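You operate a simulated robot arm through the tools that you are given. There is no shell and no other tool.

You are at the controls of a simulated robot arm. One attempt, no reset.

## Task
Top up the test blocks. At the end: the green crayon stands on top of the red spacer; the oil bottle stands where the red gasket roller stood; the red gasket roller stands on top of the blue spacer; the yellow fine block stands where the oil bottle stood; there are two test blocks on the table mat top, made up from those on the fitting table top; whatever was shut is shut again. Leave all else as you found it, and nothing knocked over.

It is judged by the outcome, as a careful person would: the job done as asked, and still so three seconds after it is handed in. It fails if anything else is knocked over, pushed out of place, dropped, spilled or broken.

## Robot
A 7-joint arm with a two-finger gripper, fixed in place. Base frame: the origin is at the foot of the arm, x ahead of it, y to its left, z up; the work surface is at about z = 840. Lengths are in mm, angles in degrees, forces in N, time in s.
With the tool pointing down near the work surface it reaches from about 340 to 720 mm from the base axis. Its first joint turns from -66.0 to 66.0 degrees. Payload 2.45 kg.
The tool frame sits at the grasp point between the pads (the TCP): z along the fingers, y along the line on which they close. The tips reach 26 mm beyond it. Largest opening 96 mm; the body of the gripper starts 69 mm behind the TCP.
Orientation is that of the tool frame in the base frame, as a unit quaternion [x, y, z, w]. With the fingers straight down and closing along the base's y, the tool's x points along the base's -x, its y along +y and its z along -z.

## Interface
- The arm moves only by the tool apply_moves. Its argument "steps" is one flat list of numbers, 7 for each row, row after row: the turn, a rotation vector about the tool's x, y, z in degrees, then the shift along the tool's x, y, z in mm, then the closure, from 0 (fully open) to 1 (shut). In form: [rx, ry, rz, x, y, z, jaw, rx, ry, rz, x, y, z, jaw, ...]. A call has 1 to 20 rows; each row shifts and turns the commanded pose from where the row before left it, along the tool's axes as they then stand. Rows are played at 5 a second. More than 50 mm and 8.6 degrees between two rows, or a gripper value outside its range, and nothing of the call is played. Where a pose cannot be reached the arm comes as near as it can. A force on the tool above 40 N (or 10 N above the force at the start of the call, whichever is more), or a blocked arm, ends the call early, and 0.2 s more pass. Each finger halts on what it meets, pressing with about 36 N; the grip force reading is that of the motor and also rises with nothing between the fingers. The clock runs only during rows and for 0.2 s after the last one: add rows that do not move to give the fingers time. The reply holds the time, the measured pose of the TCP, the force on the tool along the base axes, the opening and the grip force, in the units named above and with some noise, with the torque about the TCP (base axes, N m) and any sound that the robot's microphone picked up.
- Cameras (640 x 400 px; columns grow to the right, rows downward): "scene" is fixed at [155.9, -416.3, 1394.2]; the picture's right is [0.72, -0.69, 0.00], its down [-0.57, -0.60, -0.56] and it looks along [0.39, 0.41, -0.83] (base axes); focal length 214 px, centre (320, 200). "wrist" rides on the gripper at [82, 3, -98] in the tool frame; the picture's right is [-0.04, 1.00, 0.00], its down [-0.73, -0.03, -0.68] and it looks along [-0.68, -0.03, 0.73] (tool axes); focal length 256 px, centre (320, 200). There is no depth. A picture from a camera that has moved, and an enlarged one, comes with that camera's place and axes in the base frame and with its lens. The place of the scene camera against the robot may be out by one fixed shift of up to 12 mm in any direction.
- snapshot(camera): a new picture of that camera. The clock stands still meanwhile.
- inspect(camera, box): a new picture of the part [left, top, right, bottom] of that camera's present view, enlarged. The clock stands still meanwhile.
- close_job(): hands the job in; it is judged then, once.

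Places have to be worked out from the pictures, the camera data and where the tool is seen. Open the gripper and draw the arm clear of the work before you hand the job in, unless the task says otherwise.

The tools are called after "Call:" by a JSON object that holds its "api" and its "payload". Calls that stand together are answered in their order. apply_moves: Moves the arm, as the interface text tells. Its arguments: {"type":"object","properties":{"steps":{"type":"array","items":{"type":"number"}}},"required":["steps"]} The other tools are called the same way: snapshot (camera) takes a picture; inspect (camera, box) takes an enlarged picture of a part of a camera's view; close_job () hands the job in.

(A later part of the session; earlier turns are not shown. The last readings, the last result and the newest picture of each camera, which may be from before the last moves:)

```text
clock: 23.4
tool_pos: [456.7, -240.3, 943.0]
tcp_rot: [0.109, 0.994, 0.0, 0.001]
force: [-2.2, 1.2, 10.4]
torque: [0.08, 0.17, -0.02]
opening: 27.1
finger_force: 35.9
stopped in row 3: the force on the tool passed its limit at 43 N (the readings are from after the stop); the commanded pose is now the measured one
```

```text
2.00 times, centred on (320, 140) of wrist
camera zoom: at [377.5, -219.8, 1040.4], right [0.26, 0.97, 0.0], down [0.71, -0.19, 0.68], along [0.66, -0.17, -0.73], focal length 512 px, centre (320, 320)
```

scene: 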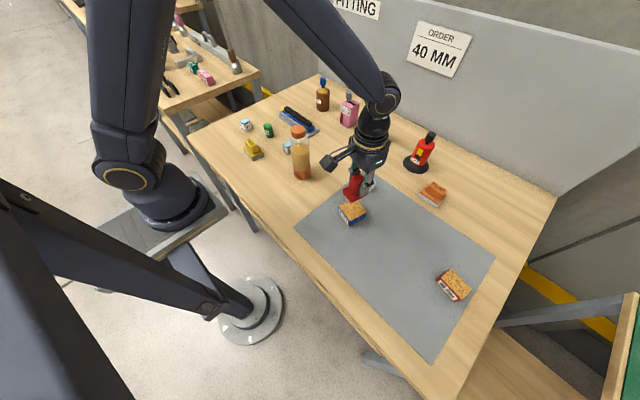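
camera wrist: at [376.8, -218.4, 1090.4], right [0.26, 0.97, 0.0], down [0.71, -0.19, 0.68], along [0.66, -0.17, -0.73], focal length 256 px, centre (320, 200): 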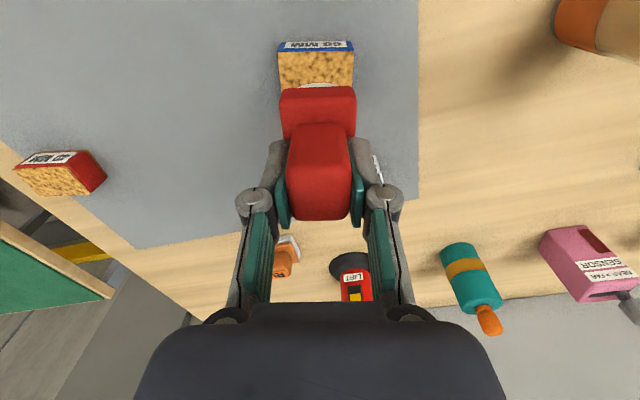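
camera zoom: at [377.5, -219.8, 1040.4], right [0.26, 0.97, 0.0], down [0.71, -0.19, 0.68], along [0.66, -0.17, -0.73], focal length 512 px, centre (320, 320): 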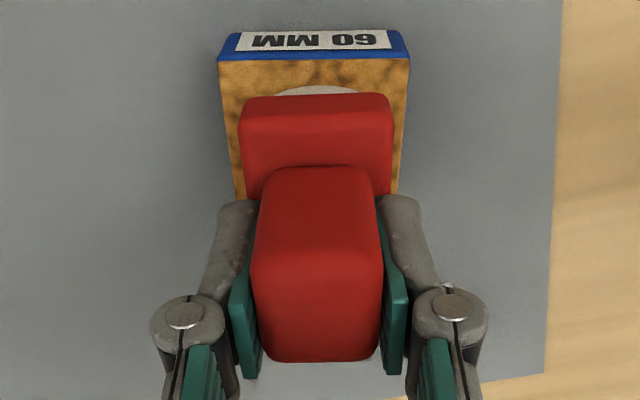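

It is seated on the spacer, level and inside its edges. I release by opening slowly.

Call:
{"api": "apply_moves", "payload": {"steps": [0, 0, 0, 0, 0, 0, 0.75, 0, 0, 0, 0, 0, 0, 0.65, 0, 0, 0, 0, 0, 0, 0.5, 0, 0, 0, 0, 0, 0, 0.4, 0, 0, 0, 0, 0, 0, 0.4, 0, 0, 0, 0, 0, 0, 0.4]}}

Call:
{"api": "inspect", "payload": {"camera": "scene", "box": [320, 160, 390, 240]}}

Call:
{"api": "inspect", "payload": {"camera": "wrist", "box": [240, 40, 400, 240]}}

```text
clock: 24.8
tool_pos: [456.0, -240.3, 942.2]
tcp_rot: [0.109, 0.994, -0.001, 0.001]
force: [0.2, 0.0, -0.2]
torque: [-0.02, -0.02, -0.01]
opening: 57.7
finger_force: 0.1
```

```text
5.00 times, centred on (355, 200) of scene
camera zoom: at [155.9, -416.3, 1394.2], right [0.72, -0.69, 0.0], down [-0.57, -0.6, -0.56], along [0.39, 0.41, -0.83], focal length 1072 px, centre (145, 200)
```

zoom: 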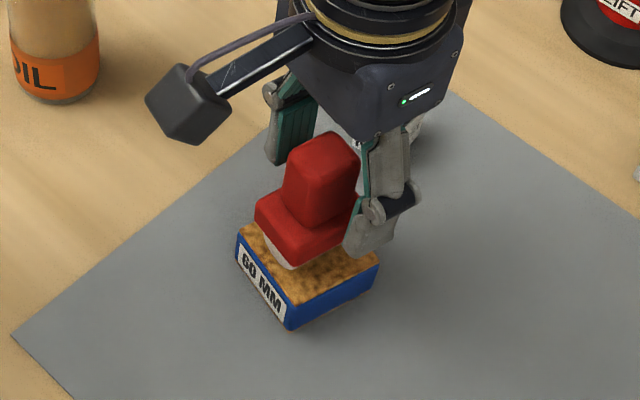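

```text
2.00 times, centred on (320, 140) of wrist
camera zoom: at [377.5, -219.8, 1039.8], right [0.26, 0.97, 0.0], down [0.71, -0.19, 0.68], along [0.66, -0.17, -0.73], focal length 512 px, centre (320, 320)
```

zoom: 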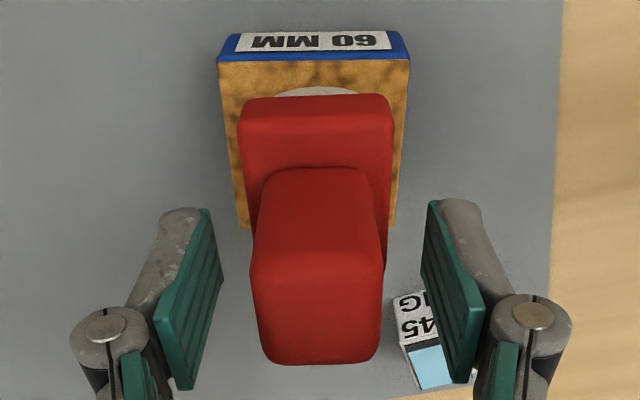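

The roller stands on the blue spacer. I rise straight up clear of it and check again.

Call:
{"api": "apply_moves", "payload": {"steps": [0, 0, 0, 0, 0, -10, 0.3, 0, 0, 0, 0, 0, -25, 0.2, 0, 0, 0, 0, 0, -35, 0, 0, 0, 0, 0, 0, -40, 0, 0, 0, 0, 0, 0, -40, 0, 0, 0, 0, 0, 0, 0, 0]}}

Call:
{"api": "snapshot", "payload": {"camera": "wrist"}}

Call:
{"api": "inspect", "payload": {"camera": "scene", "box": [280, 120, 400, 240]}}

```text
clock: 26.2
tool_pos: [455.6, -239.3, 1092.8]
tcp_rot: [0.109, 0.994, 0.0, 0.001]
force: [0.0, -0.5, -0.4]
torque: [-0.02, -0.02, -0.01]
opening: 95.9
finger_force: 0.0
```

```text
taken
camera wrist: at [377.3, -219.6, 1190.6], right [0.26, 0.97, 0.0], down [0.71, -0.19, 0.68], along [0.66, -0.17, -0.73], focal length 256 px, centre (320, 200)
```

wrist: 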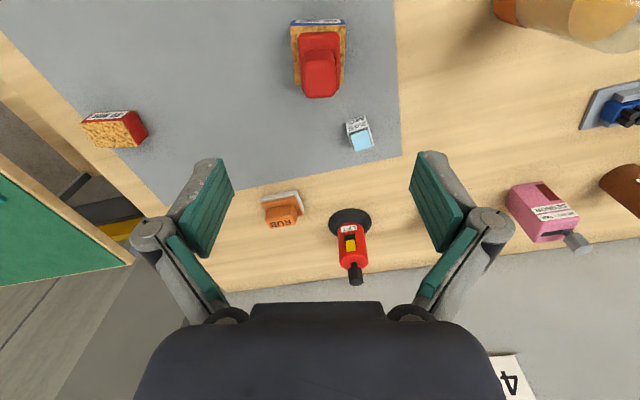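

```text
3.33 times, centred on (340, 180) of scene
camera zoom: at [155.9, -416.3, 1394.2], right [0.72, -0.69, 0.0], down [-0.57, -0.6, -0.56], along [0.39, 0.41, -0.83], focal length 715 px, centre (253, 267)
```

zoom: 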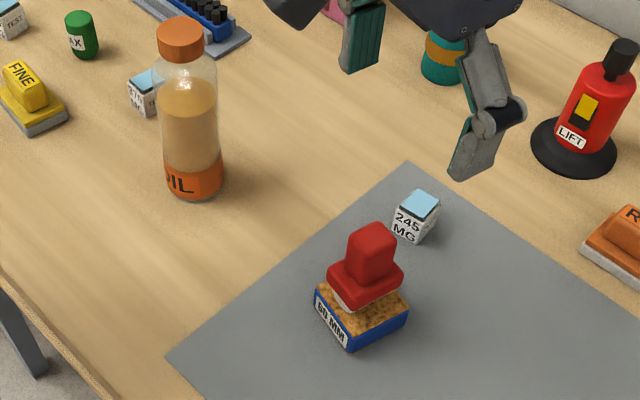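

The roller is standing level on the blue spacer. Next is the clear oil bottle: I turn back to yaw 0 and move to a viewing pose behind it.

Call:
{"api": "apply_moves", "payload": {"steps": [0, 0, -6.25, 0, 0, 0, 0, 0, 0, -6.25, 0, 0, 0, 0, 0, 0, 0, 20.9, 35.6, -4.5, 0, 0, 0, 0, 20.9, 35.6, -4.5, 0, 0, 0, 0, 20.9, 35.6, -4.5, 0, 0, 0, 0, 20.9, 35.6, -4.5, 0, 0, 0, 0, 20.9, 35.6, -4.5, 0, 0, 0, 0, 20.9, 35.6, -4.5, 0, 0, 0, 0, 0, 0, 0, 0]}}

Call:
{"api": "snapshot", "payload": {"camera": "wrist"}}

Call:
{"api": "inspect", "payload": {"camera": "wrist", "box": [260, 100, 380, 240]}}

```text
clock: 28.2
tool_pos: [330.0, -25.8, 1118.8]
tcp_rot: [0.0, 1.0, 0.0, 0.001]
force: [-0.4, -0.1, 1.1]
torque: [0.02, -0.03, 0.0]
opening: 96.0
finger_force: 0.1
```

```text
taken
camera wrist: at [248.8, -23.5, 1216.2], right [0.04, 1.0, 0.0], down [0.73, -0.03, 0.68], along [0.68, -0.03, -0.73], focal length 256 px, centre (320, 200)
```

wrist: 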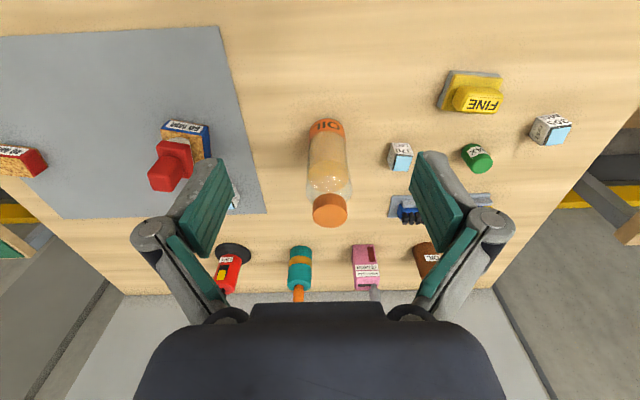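

```text
2.86 times, centred on (320, 170) of wrist
camera zoom: at [248.8, -23.5, 1216.2], right [0.04, 1.0, 0.0], down [0.73, -0.03, 0.68], along [0.68, -0.03, -0.73], focal length 731 px, centre (320, 286)
```

zoom: 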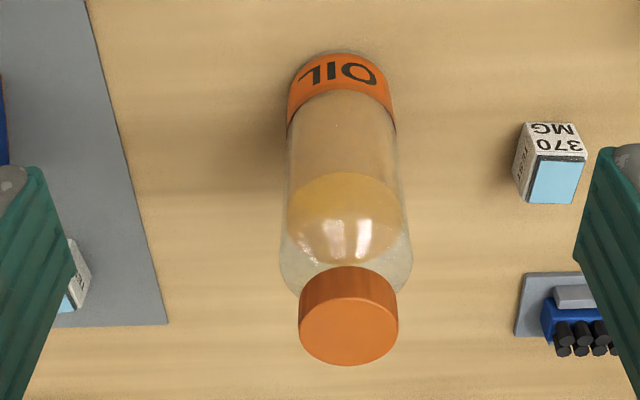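

The label clearly reads OIL. I compute the bottle axis at ≈(454.5,-20.5), cap top z≈1023 and body ≈57 mm across. I move above it and check alignment before lowering the fingers around it.

Call:
{"api": "apply_moves", "payload": {"steps": [0, 0, 0, -31.1, 1.3, 0, 0, 0, 0, 0, -31.1, 1.3, 0, 0, 0, 0, 0, -31.1, 1.3, 0, 0, 0, 0, 0, -31.1, 1.3, 0, 0, 0, 0, 0, 0, 0, 25, 0, 0, 0, 0, 0, 0, 0, 0]}}

Call:
{"api": "snapshot", "payload": {"camera": "wrist"}}

Call:
{"api": "inspect", "payload": {"camera": "scene", "box": [260, 90, 360, 190]}}

```text
clock: 29.6
tool_pos: [455.0, -20.0, 1093.2]
tcp_rot: [-0.001, 1.0, -0.001, 0.001]
force: [0.5, 0.5, -0.4]
torque: [0.0, -0.02, 0.05]
opening: 96.0
finger_force: 0.1
```

```text
taken
camera wrist: at [373.9, -18.3, 1190.6], right [0.04, 1.0, 0.0], down [0.73, -0.03, 0.68], along [0.68, -0.03, -0.73], focal length 256 px, centre (320, 200)
```

wrist: 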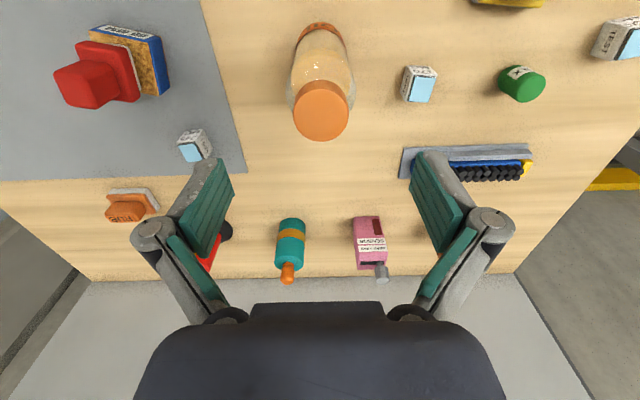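

```text
4.00 times, centred on (310, 140) of scene
camera zoom: at [155.9, -416.3, 1394.2], right [0.72, -0.69, 0.0], down [-0.57, -0.6, -0.56], along [0.39, 0.41, -0.83], focal length 858 px, centre (360, 440)
```

zoom: 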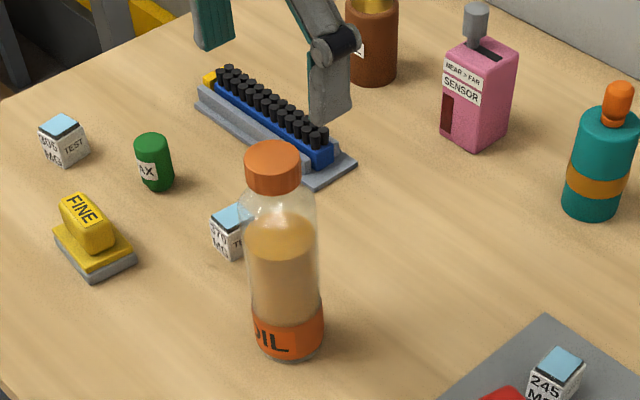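

The two views disagree by a few mm in x on the cap centre. I enlarge this view to refine it.

Call:
{"api": "inspect", "payload": {"camera": "wrist", "box": [280, 10, 370, 150]}}

```text
2.86 times, centred on (325, 80) of wrist
camera zoom: at [373.9, -18.3, 1190.6], right [0.04, 1.0, 0.0], down [0.73, -0.03, 0.68], along [0.68, -0.03, -0.73], focal length 731 px, centre (306, 543)
```

zoom: 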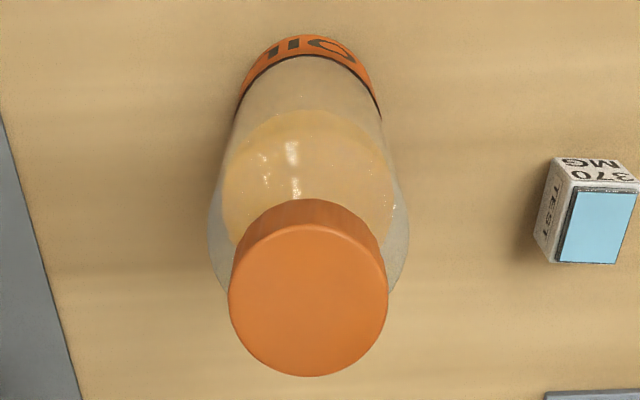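

Refined, the bottle axis is ≈(451,-21) and the cap top z≈1026. I correct by a few mm, descend to TCP z≈968 and pause with the fingers open.

Call:
{"api": "apply_moves", "payload": {"steps": [0, 0, 0, 3.5, -1, 0, 0, 0, 0, 0, 0, 0, 25, 0, 0, 0, 0, 0, 0, 25, 0, 0, 0, 0, 0, 0, 25, 0, 0, 0, 0, 0, 0, 25, 0, 0, 0, 0, 0, 0, 15, 0, 0, 0, 0, 0, 0, 10, 0, 0, 0, 0, 0, 0, 0, 0]}}

Call:
{"api": "snapshot", "payload": {"camera": "wrist"}}

Call:
{"api": "inspect", "payload": {"camera": "scene", "box": [250, 90, 370, 190]}}

```text
clock: 31.4
tool_pos: [450.4, -23.0, 969.1]
tcp_rot: [0.0, 1.0, -0.001, 0.001]
force: [0.0, 0.3, -0.3]
torque: [-0.01, -0.02, -0.01]
opening: 96.2
finger_force: 0.0
```

```text
taken
camera wrist: at [370.0, -19.7, 1066.1], right [0.04, 1.0, 0.0], down [0.73, -0.03, 0.68], along [0.68, -0.03, -0.73], focal length 256 px, centre (320, 200)
```

wrist: 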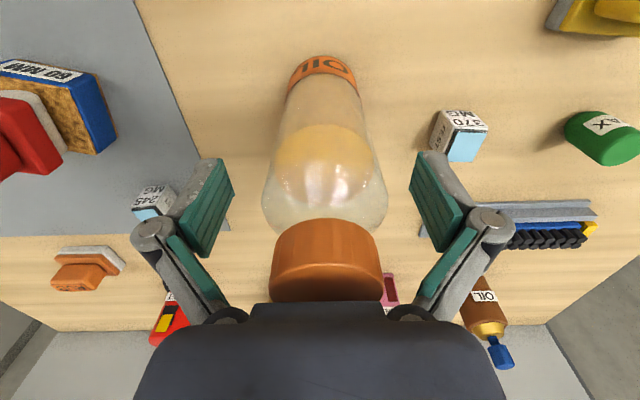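

```text
4.00 times, centred on (310, 140) of scene
camera zoom: at [155.9, -416.3, 1394.2], right [0.72, -0.69, 0.0], down [-0.57, -0.6, -0.56], along [0.39, 0.41, -0.83], focal length 858 px, centre (360, 440)
```

zoom: 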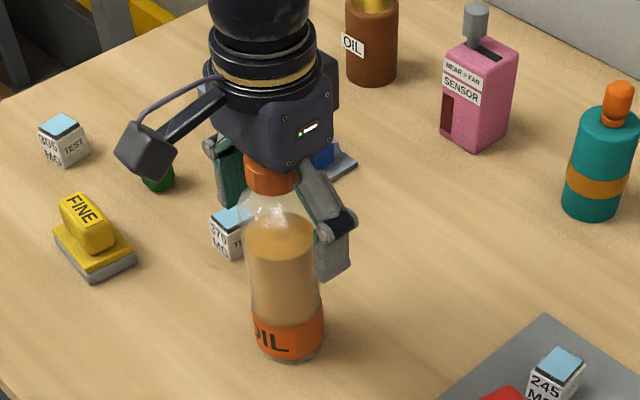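

The fingers straddle the bottle body and the cap clears the palm. I centre by 1.5 mm and close.

Call:
{"api": "apply_moves", "payload": {"steps": [0, 0, 0, 0, 1.5, 0, 0, 0, 0, 0, 0, 0, 0, 0, 0, 0, 0, 0, 0, 0, 1, 0, 0, 0, 0, 0, 0, 1, 0, 0, 0, 0, 0, 0, 1, 0, 0, 0, 0, 0, 0, 1, 0, 0, 0, 0, 0, 0, 1]}}

Call:
{"api": "snapshot", "payload": {"camera": "wrist"}}

Call:
{"api": "inspect", "payload": {"camera": "scene", "box": [250, 90, 370, 190]}}

```text
clock: 33.0
tool_pos: [451.6, -20.9, 969.3]
tcp_rot: [0.0, 1.0, -0.001, 0.002]
force: [-0.2, 1.9, 7.7]
torque: [-0.06, 0.16, -0.02]
opening: 60.4
finger_force: 35.6
```

```text
taken
camera wrist: at [370.2, -18.1, 1066.6], right [0.04, 1.0, 0.0], down [0.73, -0.03, 0.68], along [0.68, -0.03, -0.73], focal length 256 px, centre (320, 200)
```

wrist: 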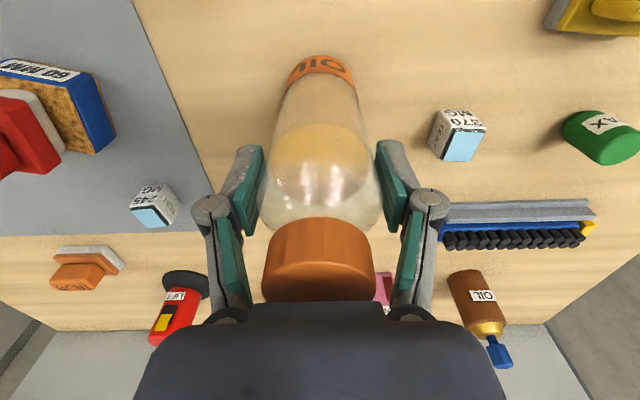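

```text
4.00 times, centred on (310, 140) of scene
camera zoom: at [155.8, -416.2, 1394.3], right [0.72, -0.69, 0.0], down [-0.57, -0.6, -0.56], along [0.39, 0.41, -0.83], focal length 858 px, centre (360, 440)
```

zoom: 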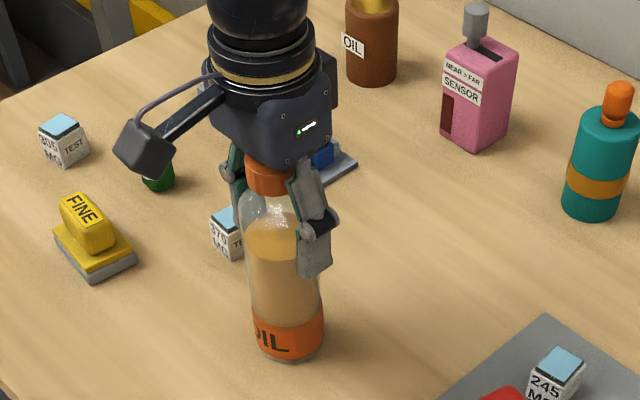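

The bottle is held at 60.4 mm with a 36 N grip. I lift slowly and check that it follows.

Call:
{"api": "apply_moves", "payload": {"steps": [0, 0, 0, 0, 0, -2, 1, 0, 0, 0, 0, 0, -4, 1, 0, 0, 0, 0, 0, -6, 1, 0, 0, 0, 0, 0, -8, 1, 0, 0, 0, 0, 0, 0, 1]}}

Call:
{"api": "snapshot", "payload": {"camera": "wrist"}}

Call:
{"api": "inspect", "payload": {"camera": "scene", "box": [250, 90, 370, 190]}}

```text
clock: 34.2
tool_pos: [450.6, -20.2, 989.2]
tcp_rot: [0.0, 1.0, -0.001, 0.001]
force: [-0.1, 1.0, -1.6]
torque: [-0.01, 0.01, 0.0]
opening: 60.5
finger_force: 36.1
```

```text
taken
camera wrist: at [370.1, -17.9, 1086.4], right [0.04, 1.0, 0.0], down [0.73, -0.03, 0.68], along [0.68, -0.03, -0.73], focal length 256 px, centre (320, 200)
```

wrist: 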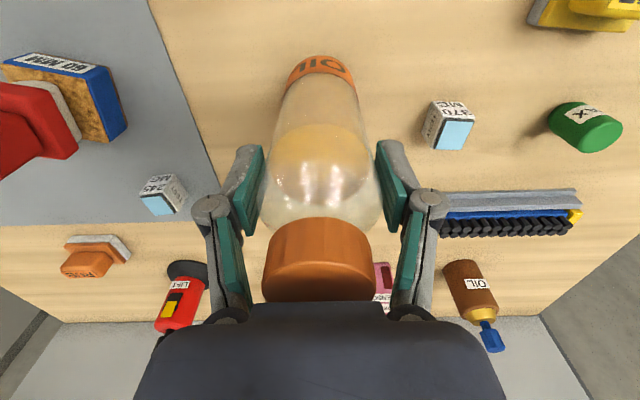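

```text
4.00 times, centred on (310, 140) of scene
camera zoom: at [155.9, -416.3, 1394.2], right [0.72, -0.69, 0.0], down [-0.57, -0.6, -0.56], along [0.39, 0.41, -0.83], focal length 858 px, centre (360, 440)
```

zoom: 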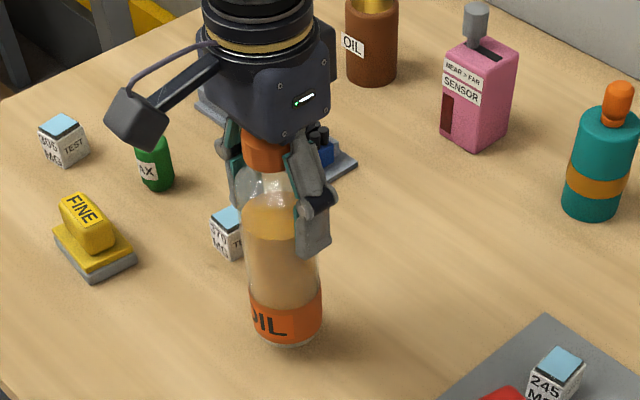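

It lifts cleanly without slipping. I raise it well above the roller's height, then carry it gently with a detour around the blue spacer toward the roller's old spot.

Call:
{"api": "apply_moves", "payload": {"steps": [0, 0, 0, 0, 0, -12, 1, 0, 0, 0, 0, 0, -22, 1, 0, 0, 0, 0, 0, -25, 1, 0, 0, 0, 0, 0, -25, 1, 0, 0, 0, 0, 0, -22, 1, 0, 0, 0, 0, 0, -12, 1, 0, 0, 0, 0, 0, -6, 1, 0, 0, 0, 0, 0, 0, 1]}}

Call:
{"api": "apply_moves", "payload": {"steps": [0, 0, 0, 4, -12, 0, 1, 0, 0, 0, 8.5, -25, 0, 1, 0, 0, 0, 8.5, -25, 0, 1, 0, 0, 0, 8.5, -25, 0, 1, 0, 0, 0, 8.5, -25, 0, 1, 0, 0, 0, 8.5, -25, 0, 1, 0, 0, 0, 8.5, -25, 0, 1, 0, 0, 0, 8.5, -25, 0, 1, 0, 0, 0, 0, -25, 0, 1, 0, 0, 0, -4, -25, 0, 1, 0, 0, 0, -4.5, -25, 0, 1, 0, 0, 0, -5, -25, 0, 1, 0, 0, 0, -5, -25, 0, 1, 0, 0, 0, -5, -25, 0, 1, 0, 0, 0, -4, -25, 0, 1, 0, 0, 0, -1.4, -25, 0, 1, 0, 0, 0, 0, -13.8, 0, 1, 0, 0, 0, 0, 0, 0, 1]}}

Call:
{"api": "snapshot", "payload": {"camera": "wrist"}}

Call:
{"api": "snapshot", "payload": {"camera": "scene"}}

```text
clock: 36.0
tool_pos: [451.7, -20.1, 1115.2]
tcp_rot: [0.0, 1.0, -0.001, 0.002]
force: [-0.6, 0.7, -2.3]
torque: [0.02, 0.0, -0.01]
opening: 60.4
finger_force: 36.0
```

```text
clock: 39.8
tool_pos: [416.2, -421.6, 1114.4]
tcp_rot: [0.001, 1.0, 0.001, 0.0]
force: [-0.8, 0.1, -3.2]
torque: [0.01, -0.01, -0.01]
opening: 60.3
finger_force: 36.0
```

```text
taken
camera wrist: at [335.6, -419.2, 1211.3], right [0.04, 1.0, 0.0], down [0.73, -0.03, 0.68], along [0.68, -0.03, -0.73], focal length 256 px, centre (320, 200)
```

wrist: 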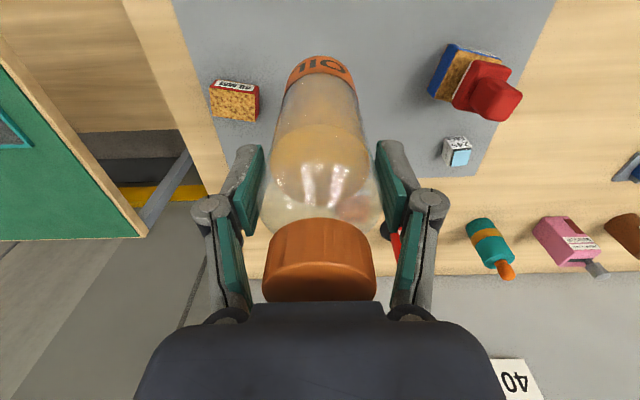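

```text
taken
```

scene: 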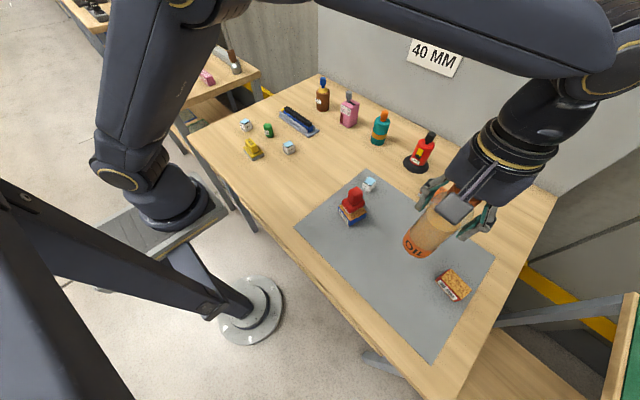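

The bottle hangs upright over the roller's old spot. I lower it to about 12 mm above the mat.

Call:
{"api": "apply_moves", "payload": {"steps": [0, 0, 0, 0, 0, 12, 1, 0, 0, 0, 0, 0, 24, 1, 0, 0, 0, 0, 0, 25, 1, 0, 0, 0, 0, 0, 25, 1, 0, 0, 0, 0, 0, 22, 1, 0, 0, 0, 0, 0, 14, 1, 0, 0, 0, 0, 0, 8, 1, 0, 0, 0, 0, 0, 4, 1, 0, 0, 0, 0, 0, 0, 1]}}

Call:
{"api": "inspect", "payload": {"camera": "scene", "box": [350, 180, 480, 300]}}

```text
clock: 41.8
tool_pos: [416.3, -420.6, 978.6]
tcp_rot: [0.0, 1.0, 0.0, 0.001]
force: [-0.4, 0.1, -3.7]
torque: [0.03, 0.01, 0.04]
opening: 60.3
finger_force: 35.6
```

```text
3.33 times, centred on (415, 240) of scene
camera zoom: at [155.9, -416.3, 1394.2], right [0.72, -0.69, 0.0], down [-0.57, -0.6, -0.56], along [0.39, 0.41, -0.83], focal length 715 px, centre (3, 67)
```

zoom: 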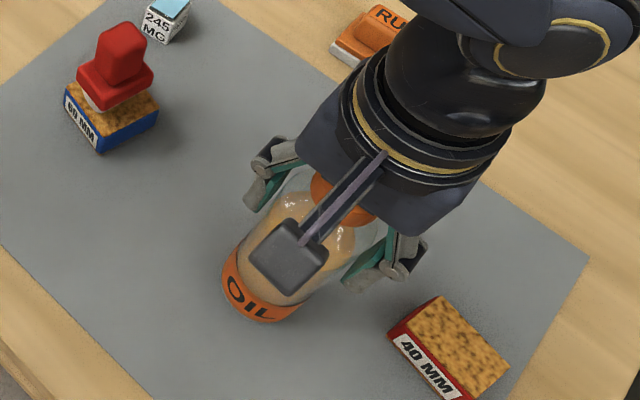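

The bottle base lies over the roller's original place in the scene picture. I lower in small steps until contact.

Call:
{"api": "apply_moves", "payload": {"steps": [0, 0, 0, 0, 0, 3, 1, 0, 0, 0, 0, 0, 2, 1, 0, 0, 0, 0, 0, 1, 1, 0, 0, 0, 0, 0, 1, 1, 0, 0, 0, 0, 0, 0, 1]}}

```text
clock: 43.0
tool_pos: [416.6, -421.5, 971.2]
tcp_rot: [-0.001, 1.0, 0.001, 0.0]
force: [-0.4, 0.1, -2.5]
torque: [-0.01, 0.01, -0.01]
opening: 60.5
finger_force: 35.8
```

No contact yet at z=971. I continue in 1 mm steps.

Call:
{"api": "apply_moves", "payload": {"steps": [0, 0, 0, 0, 0, 0.7, 1, 0, 0, 0, 0, 0, 0.7, 1, 0, 0, 0, 0, 0, 0, 1]}}

```text
clock: 43.8
tool_pos: [416.4, -421.2, 970.4]
tcp_rot: [0.0, 1.0, -0.001, 0.001]
force: [-0.2, 0.1, -1.8]
torque: [0.0, -0.02, -0.01]
opening: 60.7
finger_force: 35.9
```

Call:
{"api": "apply_moves", "payload": {"steps": [0, 0, 0, 0, 0, 0.7, 1, 0, 0, 0, 0, 0, 0, 1]}}

```text
clock: 44.4
tool_pos: [416.2, -420.6, 971.1]
tcp_rot: [0.0, 1.0, -0.001, 0.001]
force: [-1.4, 4.2, 9.5]
torque: [0.13, 0.19, -0.03]
opening: 60.3
finger_force: 35.9
```

The force has risen to about +10 N, so the bottle is resting on the mat. I open the fingers slowly and check that it stands.

Call:
{"api": "apply_moves", "payload": {"steps": [0, 0, 0, 0, 0, 0, 0.34, 0, 0, 0, 0, 0, 0, 0.28, 0, 0, 0, 0, 0, 0, 0.2, 0, 0, 0, 0, 0, 0, 0.1, 0, 0, 0, 0, 0, 0, 0, 0, 0, 0, 0, 0, 0, 0]}}

Call:
{"api": "snapshot", "payload": {"camera": "wrist"}}

Call:
{"api": "inspect", "payload": {"camera": "scene", "box": [350, 180, 480, 300]}}

```text
clock: 45.8
tool_pos: [418.0, -421.3, 969.5]
tcp_rot: [0.0, 1.0, 0.0, 0.001]
force: [-0.4, 0.4, 0.2]
torque: [0.0, 0.01, -0.01]
opening: 96.1
finger_force: 0.0
```

```text
taken
camera wrist: at [335.5, -418.7, 1067.8], right [0.04, 1.0, 0.0], down [0.73, -0.03, 0.68], along [0.68, -0.03, -0.73], focal length 256 px, centre (320, 200)
```

wrist: 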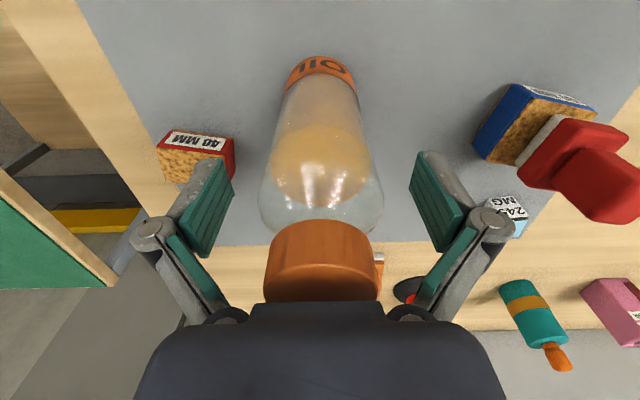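

```text
3.33 times, centred on (415, 240) of scene
camera zoom: at [155.9, -416.3, 1394.2], right [0.72, -0.69, 0.0], down [-0.57, -0.6, -0.56], along [0.39, 0.41, -0.83], focal length 715 px, centre (3, 67)
```

zoom: 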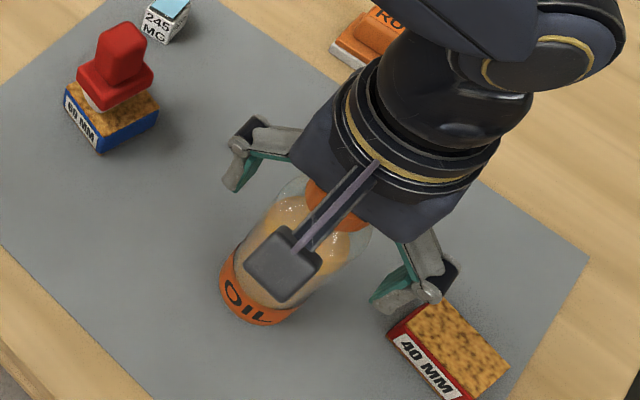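

The bottle stands upright on the roller's former spot. I rise straight up clear of the cap and go to a viewing pose for the yellow block, crayon and test blocks.

Call:
{"api": "apply_moves", "payload": {"steps": [0, 0, 0, 0, 0, -10, 0, 0, 0, 0, 0, 0, -25, 0, 0, 0, 0, 0, 0, -35, 0, 0, 0, 0, 0, 0, -40, 0, 0, 0, 0, 0, 0, 0, 0]}}

Call:
{"api": "apply_moves", "payload": {"steps": [0, 0, 0, 6.3, 39.4, -0.7, 0, 0, 0, 0, 6.3, 39.4, -0.7, 0, 0, 0, 0, 6.3, 39.4, -0.7, 0, 0, 0, 0, 6.3, 39.4, -0.7, 0, 0, 0, 0, 6.3, 39.4, -0.7, 0, 0, 0, 0, 6.3, 39.4, -0.7, 0, 0, 0, 0, 6.3, 39.4, -0.7, 0, 0, 0, 0, 6.3, 39.4, -0.7, 0, 0, 0, 0, 6.3, 39.4, -0.7, 0, 0, 0, 0, 6.3, 39.4, -0.7, 0, 0, 0, 0, 6.3, 39.4, -0.7, 0, 0, 0, 0, 6.3, 39.4, -0.7, 0, 0, 0, 0, 6.3, 39.4, -0.7, 0, 0, 0, 0, 6.3, 39.4, -0.7, 0, 0, 0, 0, 0, 0, 0, 0]}}

Call:
{"api": "snapshot", "payload": {"camera": "wrist"}}

Call:
{"api": "snapshot", "payload": {"camera": "scene"}}

```text
clock: 47.0
tool_pos: [415.1, -420.8, 1080.9]
tcp_rot: [0.0, 1.0, -0.001, 0.001]
force: [-0.6, 0.2, 0.3]
torque: [0.0, -0.01, -0.01]
opening: 96.2
finger_force: 0.1
```

```text
clock: 50.2
tool_pos: [328.4, 129.1, 1089.1]
tcp_rot: [0.0, 1.0, 0.0, 0.001]
force: [0.6, -0.3, -0.3]
torque: [0.02, 0.01, 0.0]
opening: 96.1
finger_force: 0.0
```

```text
taken
camera wrist: at [247.2, 132.4, 1186.6], right [0.04, 1.0, 0.0], down [0.73, -0.03, 0.68], along [0.68, -0.03, -0.73], focal length 256 px, centre (320, 200)
```

wrist: 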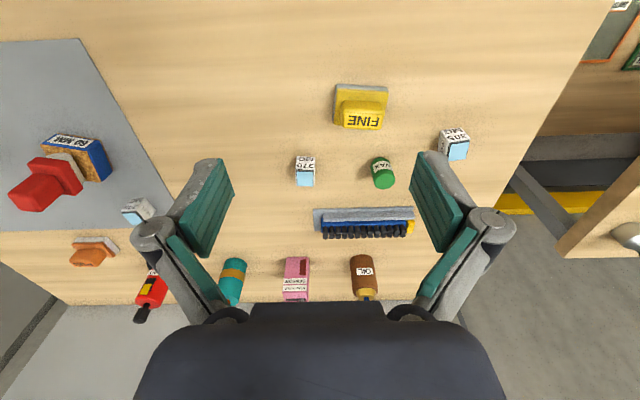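

```text
taken
```

scene: 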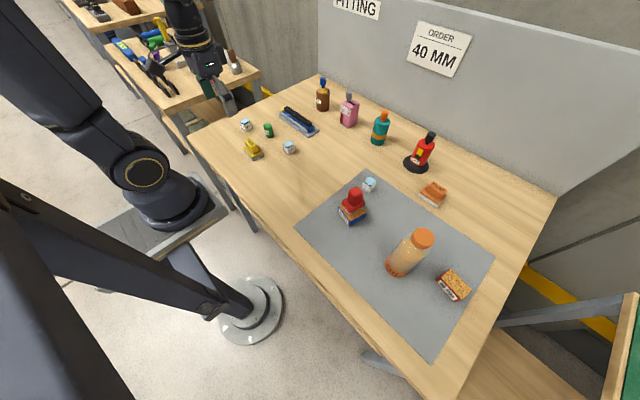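

The bottle stands well on the mat and everything else is in place. I enlarge the yellow block, the crayon and the two test blocks.

Call:
{"api": "inspect", "payload": {"camera": "wrist", "box": [320, 70, 400, 140]}}

Call:
{"api": "inspect", "payload": {"camera": "wrist", "box": [355, 140, 415, 200]}}

Call:
{"api": "inspect", "payload": {"camera": "wrist", "box": [280, 140, 340, 200]}}

Call:
{"api": "inspect", "payload": {"camera": "wrist", "box": [420, 110, 490, 180]}}

```text
5.71 times, centred on (360, 105) of wrist
camera zoom: at [247.2, 132.4, 1186.6], right [0.04, 1.0, 0.0], down [0.73, -0.03, 0.68], along [0.68, -0.03, -0.73], focal length 1463 px, centre (91, 743)
```

zoom: 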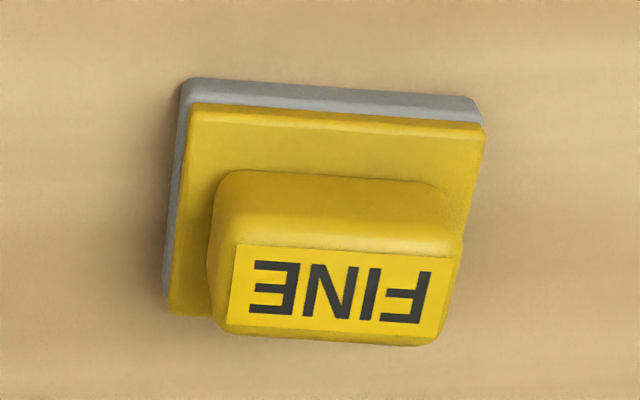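

```text
6.67 times, centred on (385, 170) of wrist
camera zoom: at [247.2, 132.4, 1186.6], right [0.04, 1.0, 0.0], down [0.73, -0.03, 0.68], along [0.68, -0.03, -0.73], focal length 1707 px, centre (-113, 400)
```

zoom: 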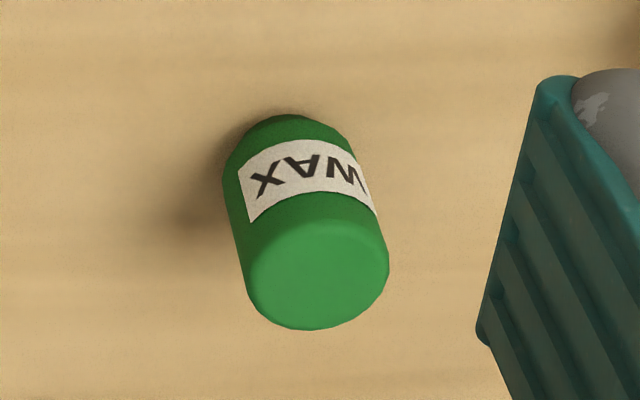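

```text
6.67 times, centred on (310, 170) of wrist
camera zoom: at [247.2, 132.4, 1186.6], right [0.04, 1.0, 0.0], down [0.73, -0.03, 0.68], along [0.68, -0.03, -0.73], focal length 1707 px, centre (387, 400)
```

zoom: 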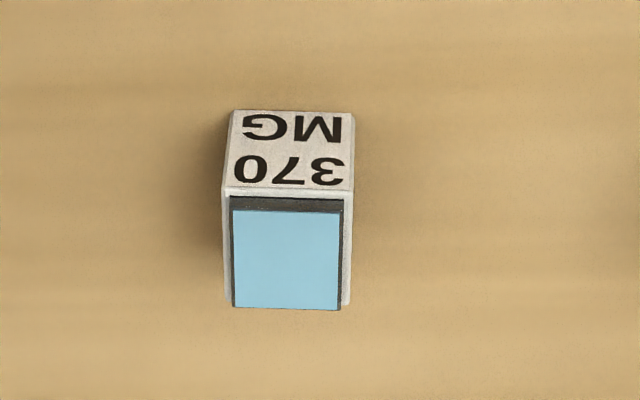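

```text
5.71 times, centred on (455, 145) of wrist
camera zoom: at [247.2, 132.4, 1186.6], right [0.04, 1.0, 0.0], down [0.73, -0.03, 0.68], along [0.68, -0.03, -0.73], focal length 1463 px, centre (-451, 514)
```

zoom: 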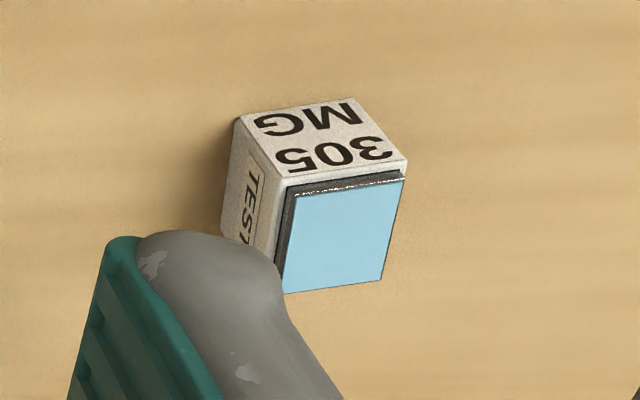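

The block is ≈66×54 with its centre at ≈(394.6,179.5) and yaw -5.5°. Its handle is about 48 mm long and tops out at z≈889, above the base top at ≈858. I move over it, turn to match, and descend to z≈960 to check.

Call:
{"api": "apply_moves", "payload": {"steps": [0, 0, 5.5, 0, 0, 0, 0, 0, 0, 0, -20.4, 18.8, 0, 0, 0, 0, 0, -20.4, 18.8, 0, 0, 0, 0, 0, -20.3, 18.9, 0, 0, 0, 0, 0, 0, 0, 35, 0, 0, 0, 0, 0, 0, 40, 0, 0, 0, 0, 0, 0, 40, 0, 0, 0, 0, 0, 0, 14, 0, 0, 0, 0, 0, 0, 0, 0]}}

Call:
{"api": "snapshot", "payload": {"camera": "wrist"}}

Call:
{"api": "inspect", "payload": {"camera": "wrist", "box": [250, 30, 410, 200]}}

```text
clock: 52.2
tool_pos: [396.1, 180.6, 960.8]
tcp_rot: [0.048, 0.999, 0.0, 0.001]
force: [0.4, -0.2, -0.1]
torque: [0.02, 0.02, 0.0]
opening: 96.0
finger_force: 0.1
```

```text
taken
camera wrist: at [315.2, 190.4, 1057.9], right [0.14, 0.99, 0.0], down [0.73, -0.1, 0.68], along [0.67, -0.09, -0.73], focal length 256 px, centre (320, 200)
```

wrist: 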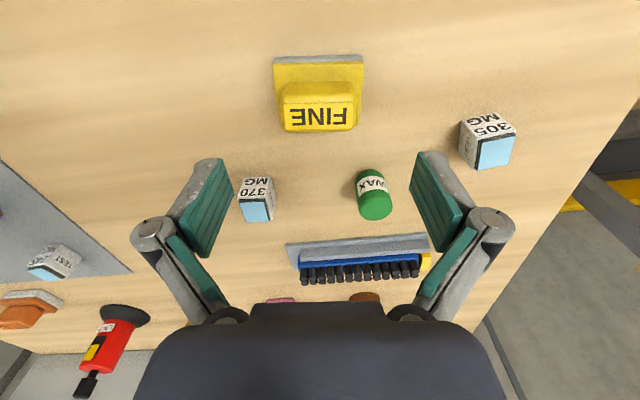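

```text
2.35 times, centred on (330, 115) of wrist
camera zoom: at [315.2, 190.4, 1057.9], right [0.14, 0.99, 0.0], down [0.73, -0.1, 0.68], along [0.67, -0.09, -0.73], focal length 602 px, centre (296, 400)
```

zoom: 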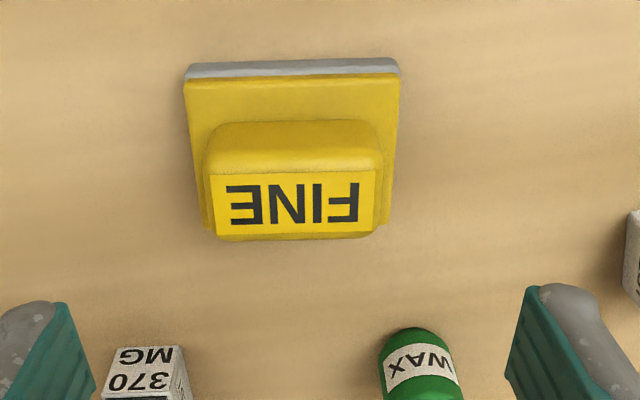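

The handle centre comes out at (393.6,179.1) with yaw about -4°. I correct slightly, descend to z≈888 and close on the handle.

Call:
{"api": "apply_moves", "payload": {"steps": [0, 0, -1.5, 0, 0, 0, 0, 0, 0, 0, 1.8, -1.5, 0, 0, 0, 0, 0, 0, 0, 25, 0, 0, 0, 0, 0, 0, 25, 0, 0, 0, 0, 0, 0, 14, 0, 0, 0, 0, 0, 0, 8, 0, 0, 0, 0, 0, 0, 0, 0]}}

Call:
{"api": "snapshot", "payload": {"camera": "wrist"}}

Call:
{"api": "inspect", "payload": {"camera": "scene", "box": [210, 100, 310, 180]}}

```text
clock: 53.8
tool_pos: [393.3, 178.8, 889.0]
tcp_rot: [0.035, 0.999, 0.0, 0.002]
force: [0.0, -0.5, -0.5]
torque: [0.02, -0.02, 0.05]
opening: 96.0
finger_force: 0.0
```

```text
taken
camera wrist: at [313.1, 187.2, 986.2], right [0.11, 0.99, 0.0], down [0.73, -0.08, 0.68], along [0.68, -0.07, -0.73], focal length 256 px, centre (320, 200)
```

wrist: 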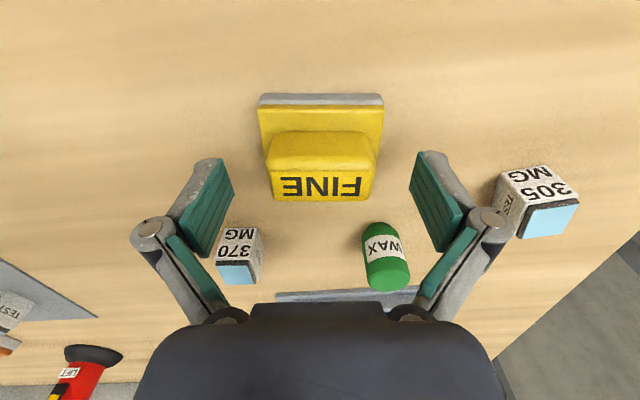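

```text
5.00 times, centred on (260, 140) of scene
camera zoom: at [155.9, -416.3, 1394.2], right [0.72, -0.69, 0.0], down [-0.57, -0.6, -0.56], along [0.39, 0.41, -0.83], focal length 1072 px, centre (620, 500)
```

zoom: 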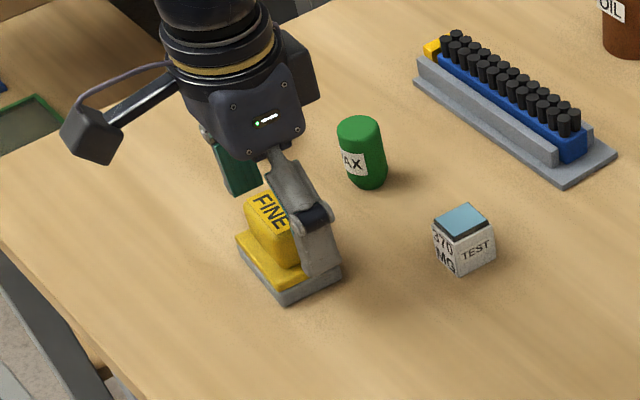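

The handle is centred between the pads with the tips above the base. I close the gripper.

Call:
{"api": "apply_moves", "payload": {"steps": [0, 0, 0, 0, 0, 0, 1, 0, 0, 0, 0, 0, 0, 1, 0, 0, 0, 0, 0, 0, 1, 0, 0, 0, 0, 0, 0, 1, 0, 0, 0, 0, 0, 0, 1, 0, 0, 0, 0, 0, 0, 1]}}

Call:
{"api": "inspect", "payload": {"camera": "wrist", "box": [220, 70, 420, 260]}}

```text
clock: 55.2
tool_pos: [393.2, 179.2, 888.0]
tcp_rot: [0.035, 0.999, 0.0, 0.002]
force: [-0.5, -0.8, 7.9]
torque: [0.0, 0.03, -0.02]
opening: 51.0
finger_force: 35.9
```

```text
2.11 times, centred on (320, 165) of wrist
camera zoom: at [313.2, 187.2, 986.6], right [0.11, 0.99, 0.0], down [0.73, -0.08, 0.68], along [0.68, -0.07, -0.73], focal length 539 px, centre (320, 274)
```

zoom: 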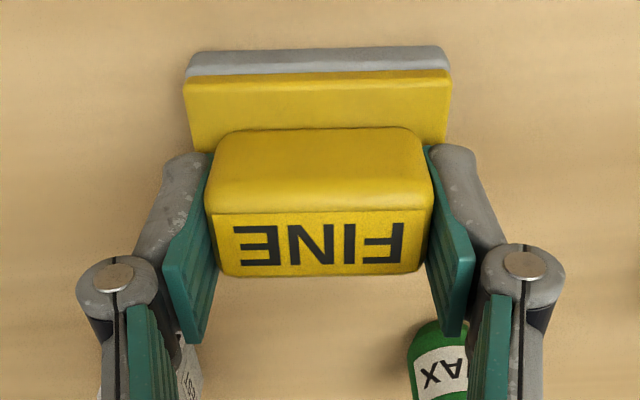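

Held at 51.0 mm on the handle ends. I lift gently and check for slip.

Call:
{"api": "apply_moves", "payload": {"steps": [0, 0, 0, 0, 0, -3, 1, 0, 0, 0, 0, 0, -6, 1, 0, 0, 0, 0, 0, -9, 1, 0, 0, 0, 0, 0, -12, 1, 0, 0, 0, 0, 0, 0, 1]}}

Call:
{"api": "inspect", "payload": {"camera": "wrist", "box": [220, 70, 420, 260]}}

Call:
{"api": "inspect", "payload": {"camera": "scene", "box": [210, 100, 310, 180]}}

```text
clock: 56.4
tool_pos: [392.8, 179.0, 917.8]
tcp_rot: [0.036, 0.999, 0.0, 0.001]
force: [-0.5, 0.0, -1.1]
torque: [-0.02, -0.03, 0.01]
opening: 50.9
finger_force: 36.3
```

```text
2.11 times, centred on (320, 165) of wrist
camera zoom: at [312.6, 187.5, 1016.2], right [0.11, 0.99, 0.0], down [0.73, -0.08, 0.68], along [0.68, -0.08, -0.73], focal length 539 px, centre (320, 274)
```

zoom: 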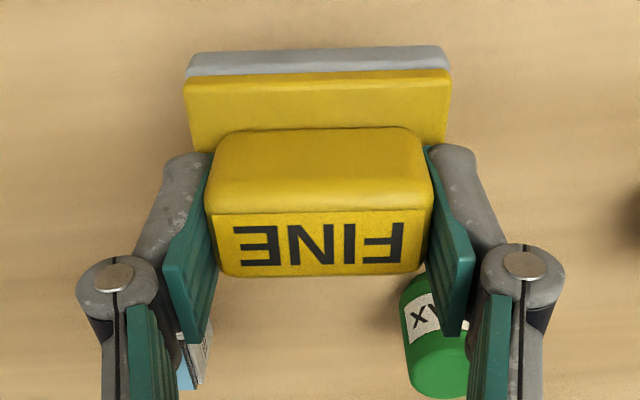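

```text
5.00 times, centred on (260, 140) of scene
camera zoom: at [155.9, -416.3, 1394.2], right [0.72, -0.69, 0.0], down [-0.57, -0.6, -0.56], along [0.39, 0.41, -0.83], focal length 1072 px, centre (620, 500)
```

zoom: 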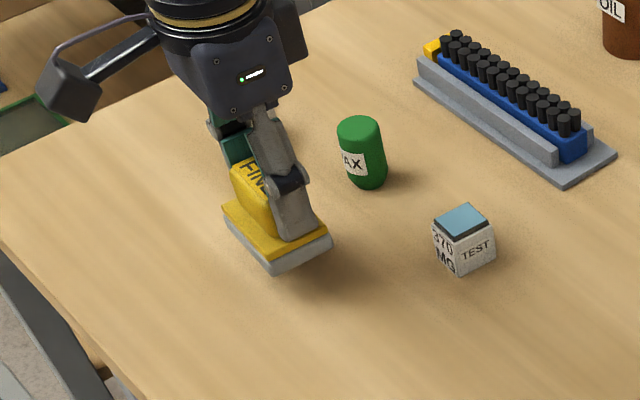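

No slip. I raise to z≈965 and carry the block to the bottle's former spot at ≈(452.5,-21).

Call:
{"api": "apply_moves", "payload": {"steps": [0, 0, 0, 0, 0, -15, 1, 0, 0, 0, 0, 0, -18, 1, 0, 0, 0, 0, 0, -14, 1, 0, 0, 0, -5, -12, 0, 1, 0, 0, 0, -9, -24, 0, 1, 0, 0, 0, -9, -25, 0, 1, 0, 0, 0, -10, -25, 0, 1, 0, 0, 0, -10, -25, 0, 1, 0, 0, 0, -10, -25, 0, 1, 0, 0, 0, -9, -25, 0, 1, 0, 0, 0, -8, -24, 0, 1, 0, 0, 0, -3.6, -10.2, 0, 1, 0, 0, 0, 0, 0, 0, 1]}}

Call:
{"api": "snapshot", "payload": {"camera": "wrist"}}

Call:
{"api": "inspect", "payload": {"camera": "scene", "box": [250, 110, 370, 210]}}

```text
clock: 59.2
tool_pos: [453.7, -20.9, 966.4]
tcp_rot: [0.036, 0.999, 0.0, 0.001]
force: [0.0, -0.1, -0.9]
torque: [-0.03, -0.01, 0.0]
opening: 51.0
finger_force: 35.9
```

```text
taken
camera wrist: at [372.2, -12.7, 1063.5], right [0.11, 0.99, 0.0], down [0.73, -0.08, 0.68], along [0.68, -0.08, -0.73], focal length 256 px, centre (320, 200)
```

wrist: 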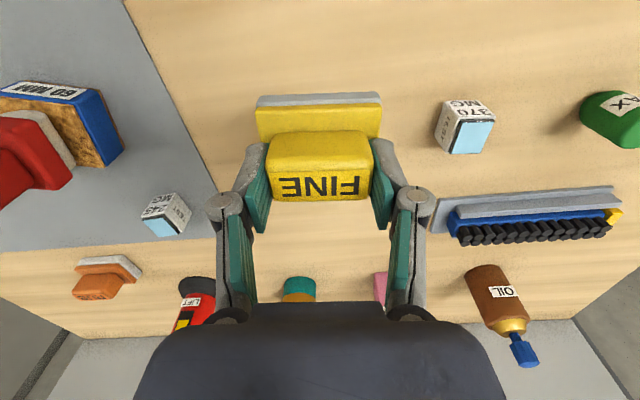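

```text
4.00 times, centred on (310, 160) of scene
camera zoom: at [155.9, -416.3, 1394.2], right [0.72, -0.69, 0.0], down [-0.57, -0.6, -0.56], along [0.39, 0.41, -0.83], focal length 858 px, centre (360, 360)
```

zoom: 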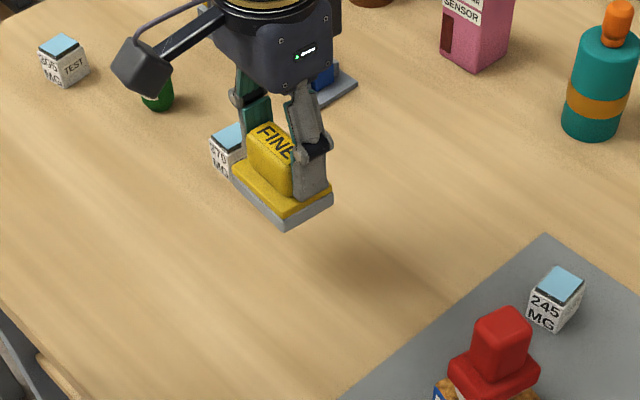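

Positioned over the bottle's old spot, clear of the mat edge. I lower to just above the table.

Call:
{"api": "apply_moves", "payload": {"steps": [0, 0, 0, 0, 0, 15, 1, 0, 0, 0, 0, 0, 20, 1, 0, 0, 0, 0, 0, 18, 1, 0, 0, 0, 0, 0, 12, 1, 0, 0, 0, 0, 0, 7, 1, 0, 0, 0, 0, 0, 3, 1, 0, 0, 0, 0, 0, 0, 1]}}

Call:
{"api": "apply_moves", "payload": {"steps": [0, 0, 0, 0, 0, 1, 1, 0, 0, 0, 0, 0, 0.7, 1, 0, 0, 0, 0, 0, 0, 1]}}

Call:
{"api": "inspect", "payload": {"camera": "scene", "box": [250, 110, 370, 210]}}

```text
clock: 60.8
tool_pos: [452.3, -20.7, 889.6]
tcp_rot: [0.035, 0.999, 0.0, 0.001]
force: [-0.1, -0.1, 0.1]
torque: [0.03, 0.06, -0.02]
opening: 50.8
finger_force: 35.7
```

```text
clock: 61.6
tool_pos: [452.0, -19.6, 889.2]
tcp_rot: [0.035, 0.999, 0.0, 0.001]
force: [0.2, 0.8, -0.7]
torque: [0.03, 0.0, 0.02]
opening: 50.8
finger_force: 36.1
```

```text
4.00 times, centred on (310, 160) of scene
camera zoom: at [155.9, -416.3, 1394.2], right [0.72, -0.69, 0.0], down [-0.57, -0.6, -0.56], along [0.39, 0.41, -0.83], focal length 858 px, centre (360, 360)
```

zoom: 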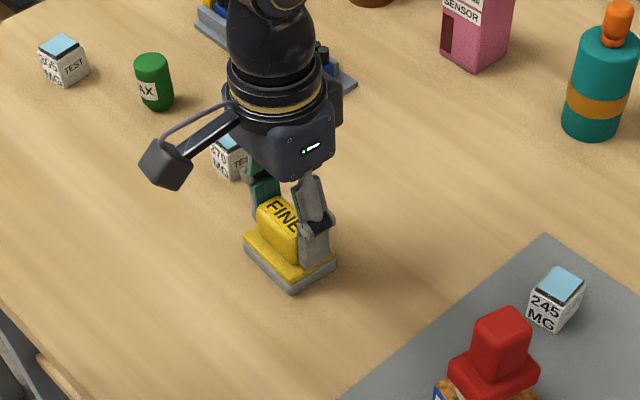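

Directly over the right spot. I continue down in sub-mm steps until contact.

Call:
{"api": "apply_moves", "payload": {"steps": [0, 0, 0, 0, 0, 0.7, 1, 0, 0, 0, 0, 0, 0.7, 1, 0, 0, 0, 0, 0, 0, 1]}}

```text
clock: 62.4
tool_pos: [453.5, -20.4, 887.8]
tcp_rot: [0.035, 0.999, 0.0, 0.002]
force: [-4.1, 1.5, 25.2]
torque: [0.08, 0.16, -0.05]
opening: 51.0
finger_force: 36.2
```

Contact is confirmed (25 N up). I open the fingers and then look.

Call:
{"api": "apply_moves", "payload": {"steps": [0, 0, 0, 0, 0, -0.7, 1, 0, 0, 0, 0, 0, 0, 0.4, 0, 0, 0, 0, 0, 0, 0.25, 0, 0, 0, 0, 0, 0, 0.1, 0, 0, 0, 0, 0, 0, 0, 0, 0, 0, 0, 0, 0, 0]}}

Call:
{"api": "apply_moves", "payload": {"steps": [0, 0, 0, 0, 0, -10, 0, 0, 0, 0, 0, 0, -25, 0, 0, 0, 0, 0, 0, -35, 0, 0, 0, 0, 0, 0, -35, 0, 0, 0, 0, 0, 0, 0, 0]}}

Call:
{"api": "snapshot", "payload": {"camera": "wrist"}}

Call:
{"api": "inspect", "payload": {"camera": "scene", "box": [250, 110, 370, 210]}}

```text
clock: 63.8
tool_pos: [452.5, -20.4, 888.0]
tcp_rot: [0.035, 0.999, 0.0, 0.001]
force: [0.7, -0.5, 0.0]
torque: [-0.02, -0.02, 0.01]
opening: 95.8
finger_force: 0.0
```

```text
clock: 65.0
tool_pos: [453.1, -20.6, 993.1]
tcp_rot: [0.035, 0.999, -0.001, 0.001]
force: [0.2, 0.0, 0.5]
torque: [-0.02, 0.0, 0.02]
opening: 96.1
finger_force: 0.1
```

```text
taken
camera wrist: at [372.0, -12.2, 1091.4], right [0.11, 0.99, 0.0], down [0.73, -0.08, 0.68], along [0.68, -0.08, -0.73], focal length 256 px, centre (320, 200)
```

wrist: 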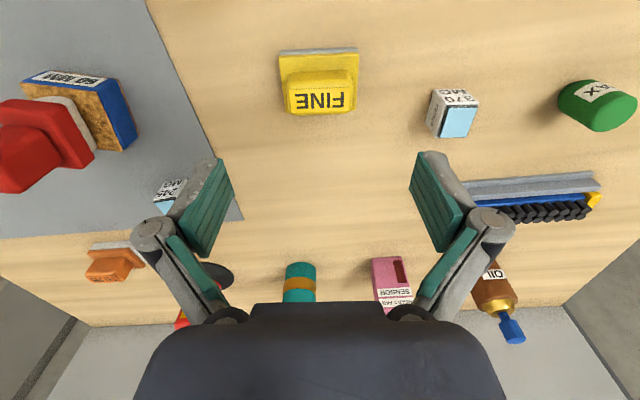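

```text
4.00 times, centred on (310, 160) of scene
camera zoom: at [155.9, -416.3, 1394.2], right [0.72, -0.69, 0.0], down [-0.57, -0.6, -0.56], along [0.39, 0.41, -0.83], focal length 858 px, centre (360, 360)
```

zoom: 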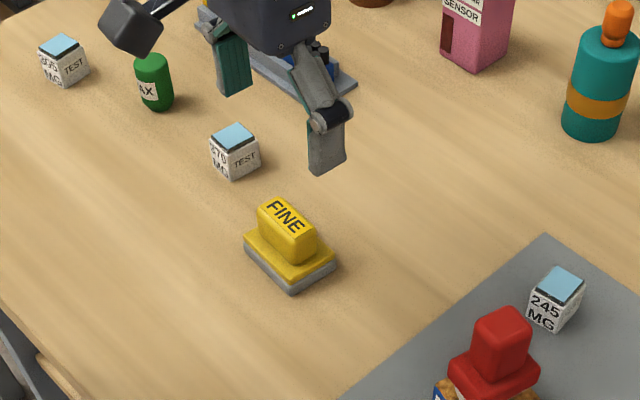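

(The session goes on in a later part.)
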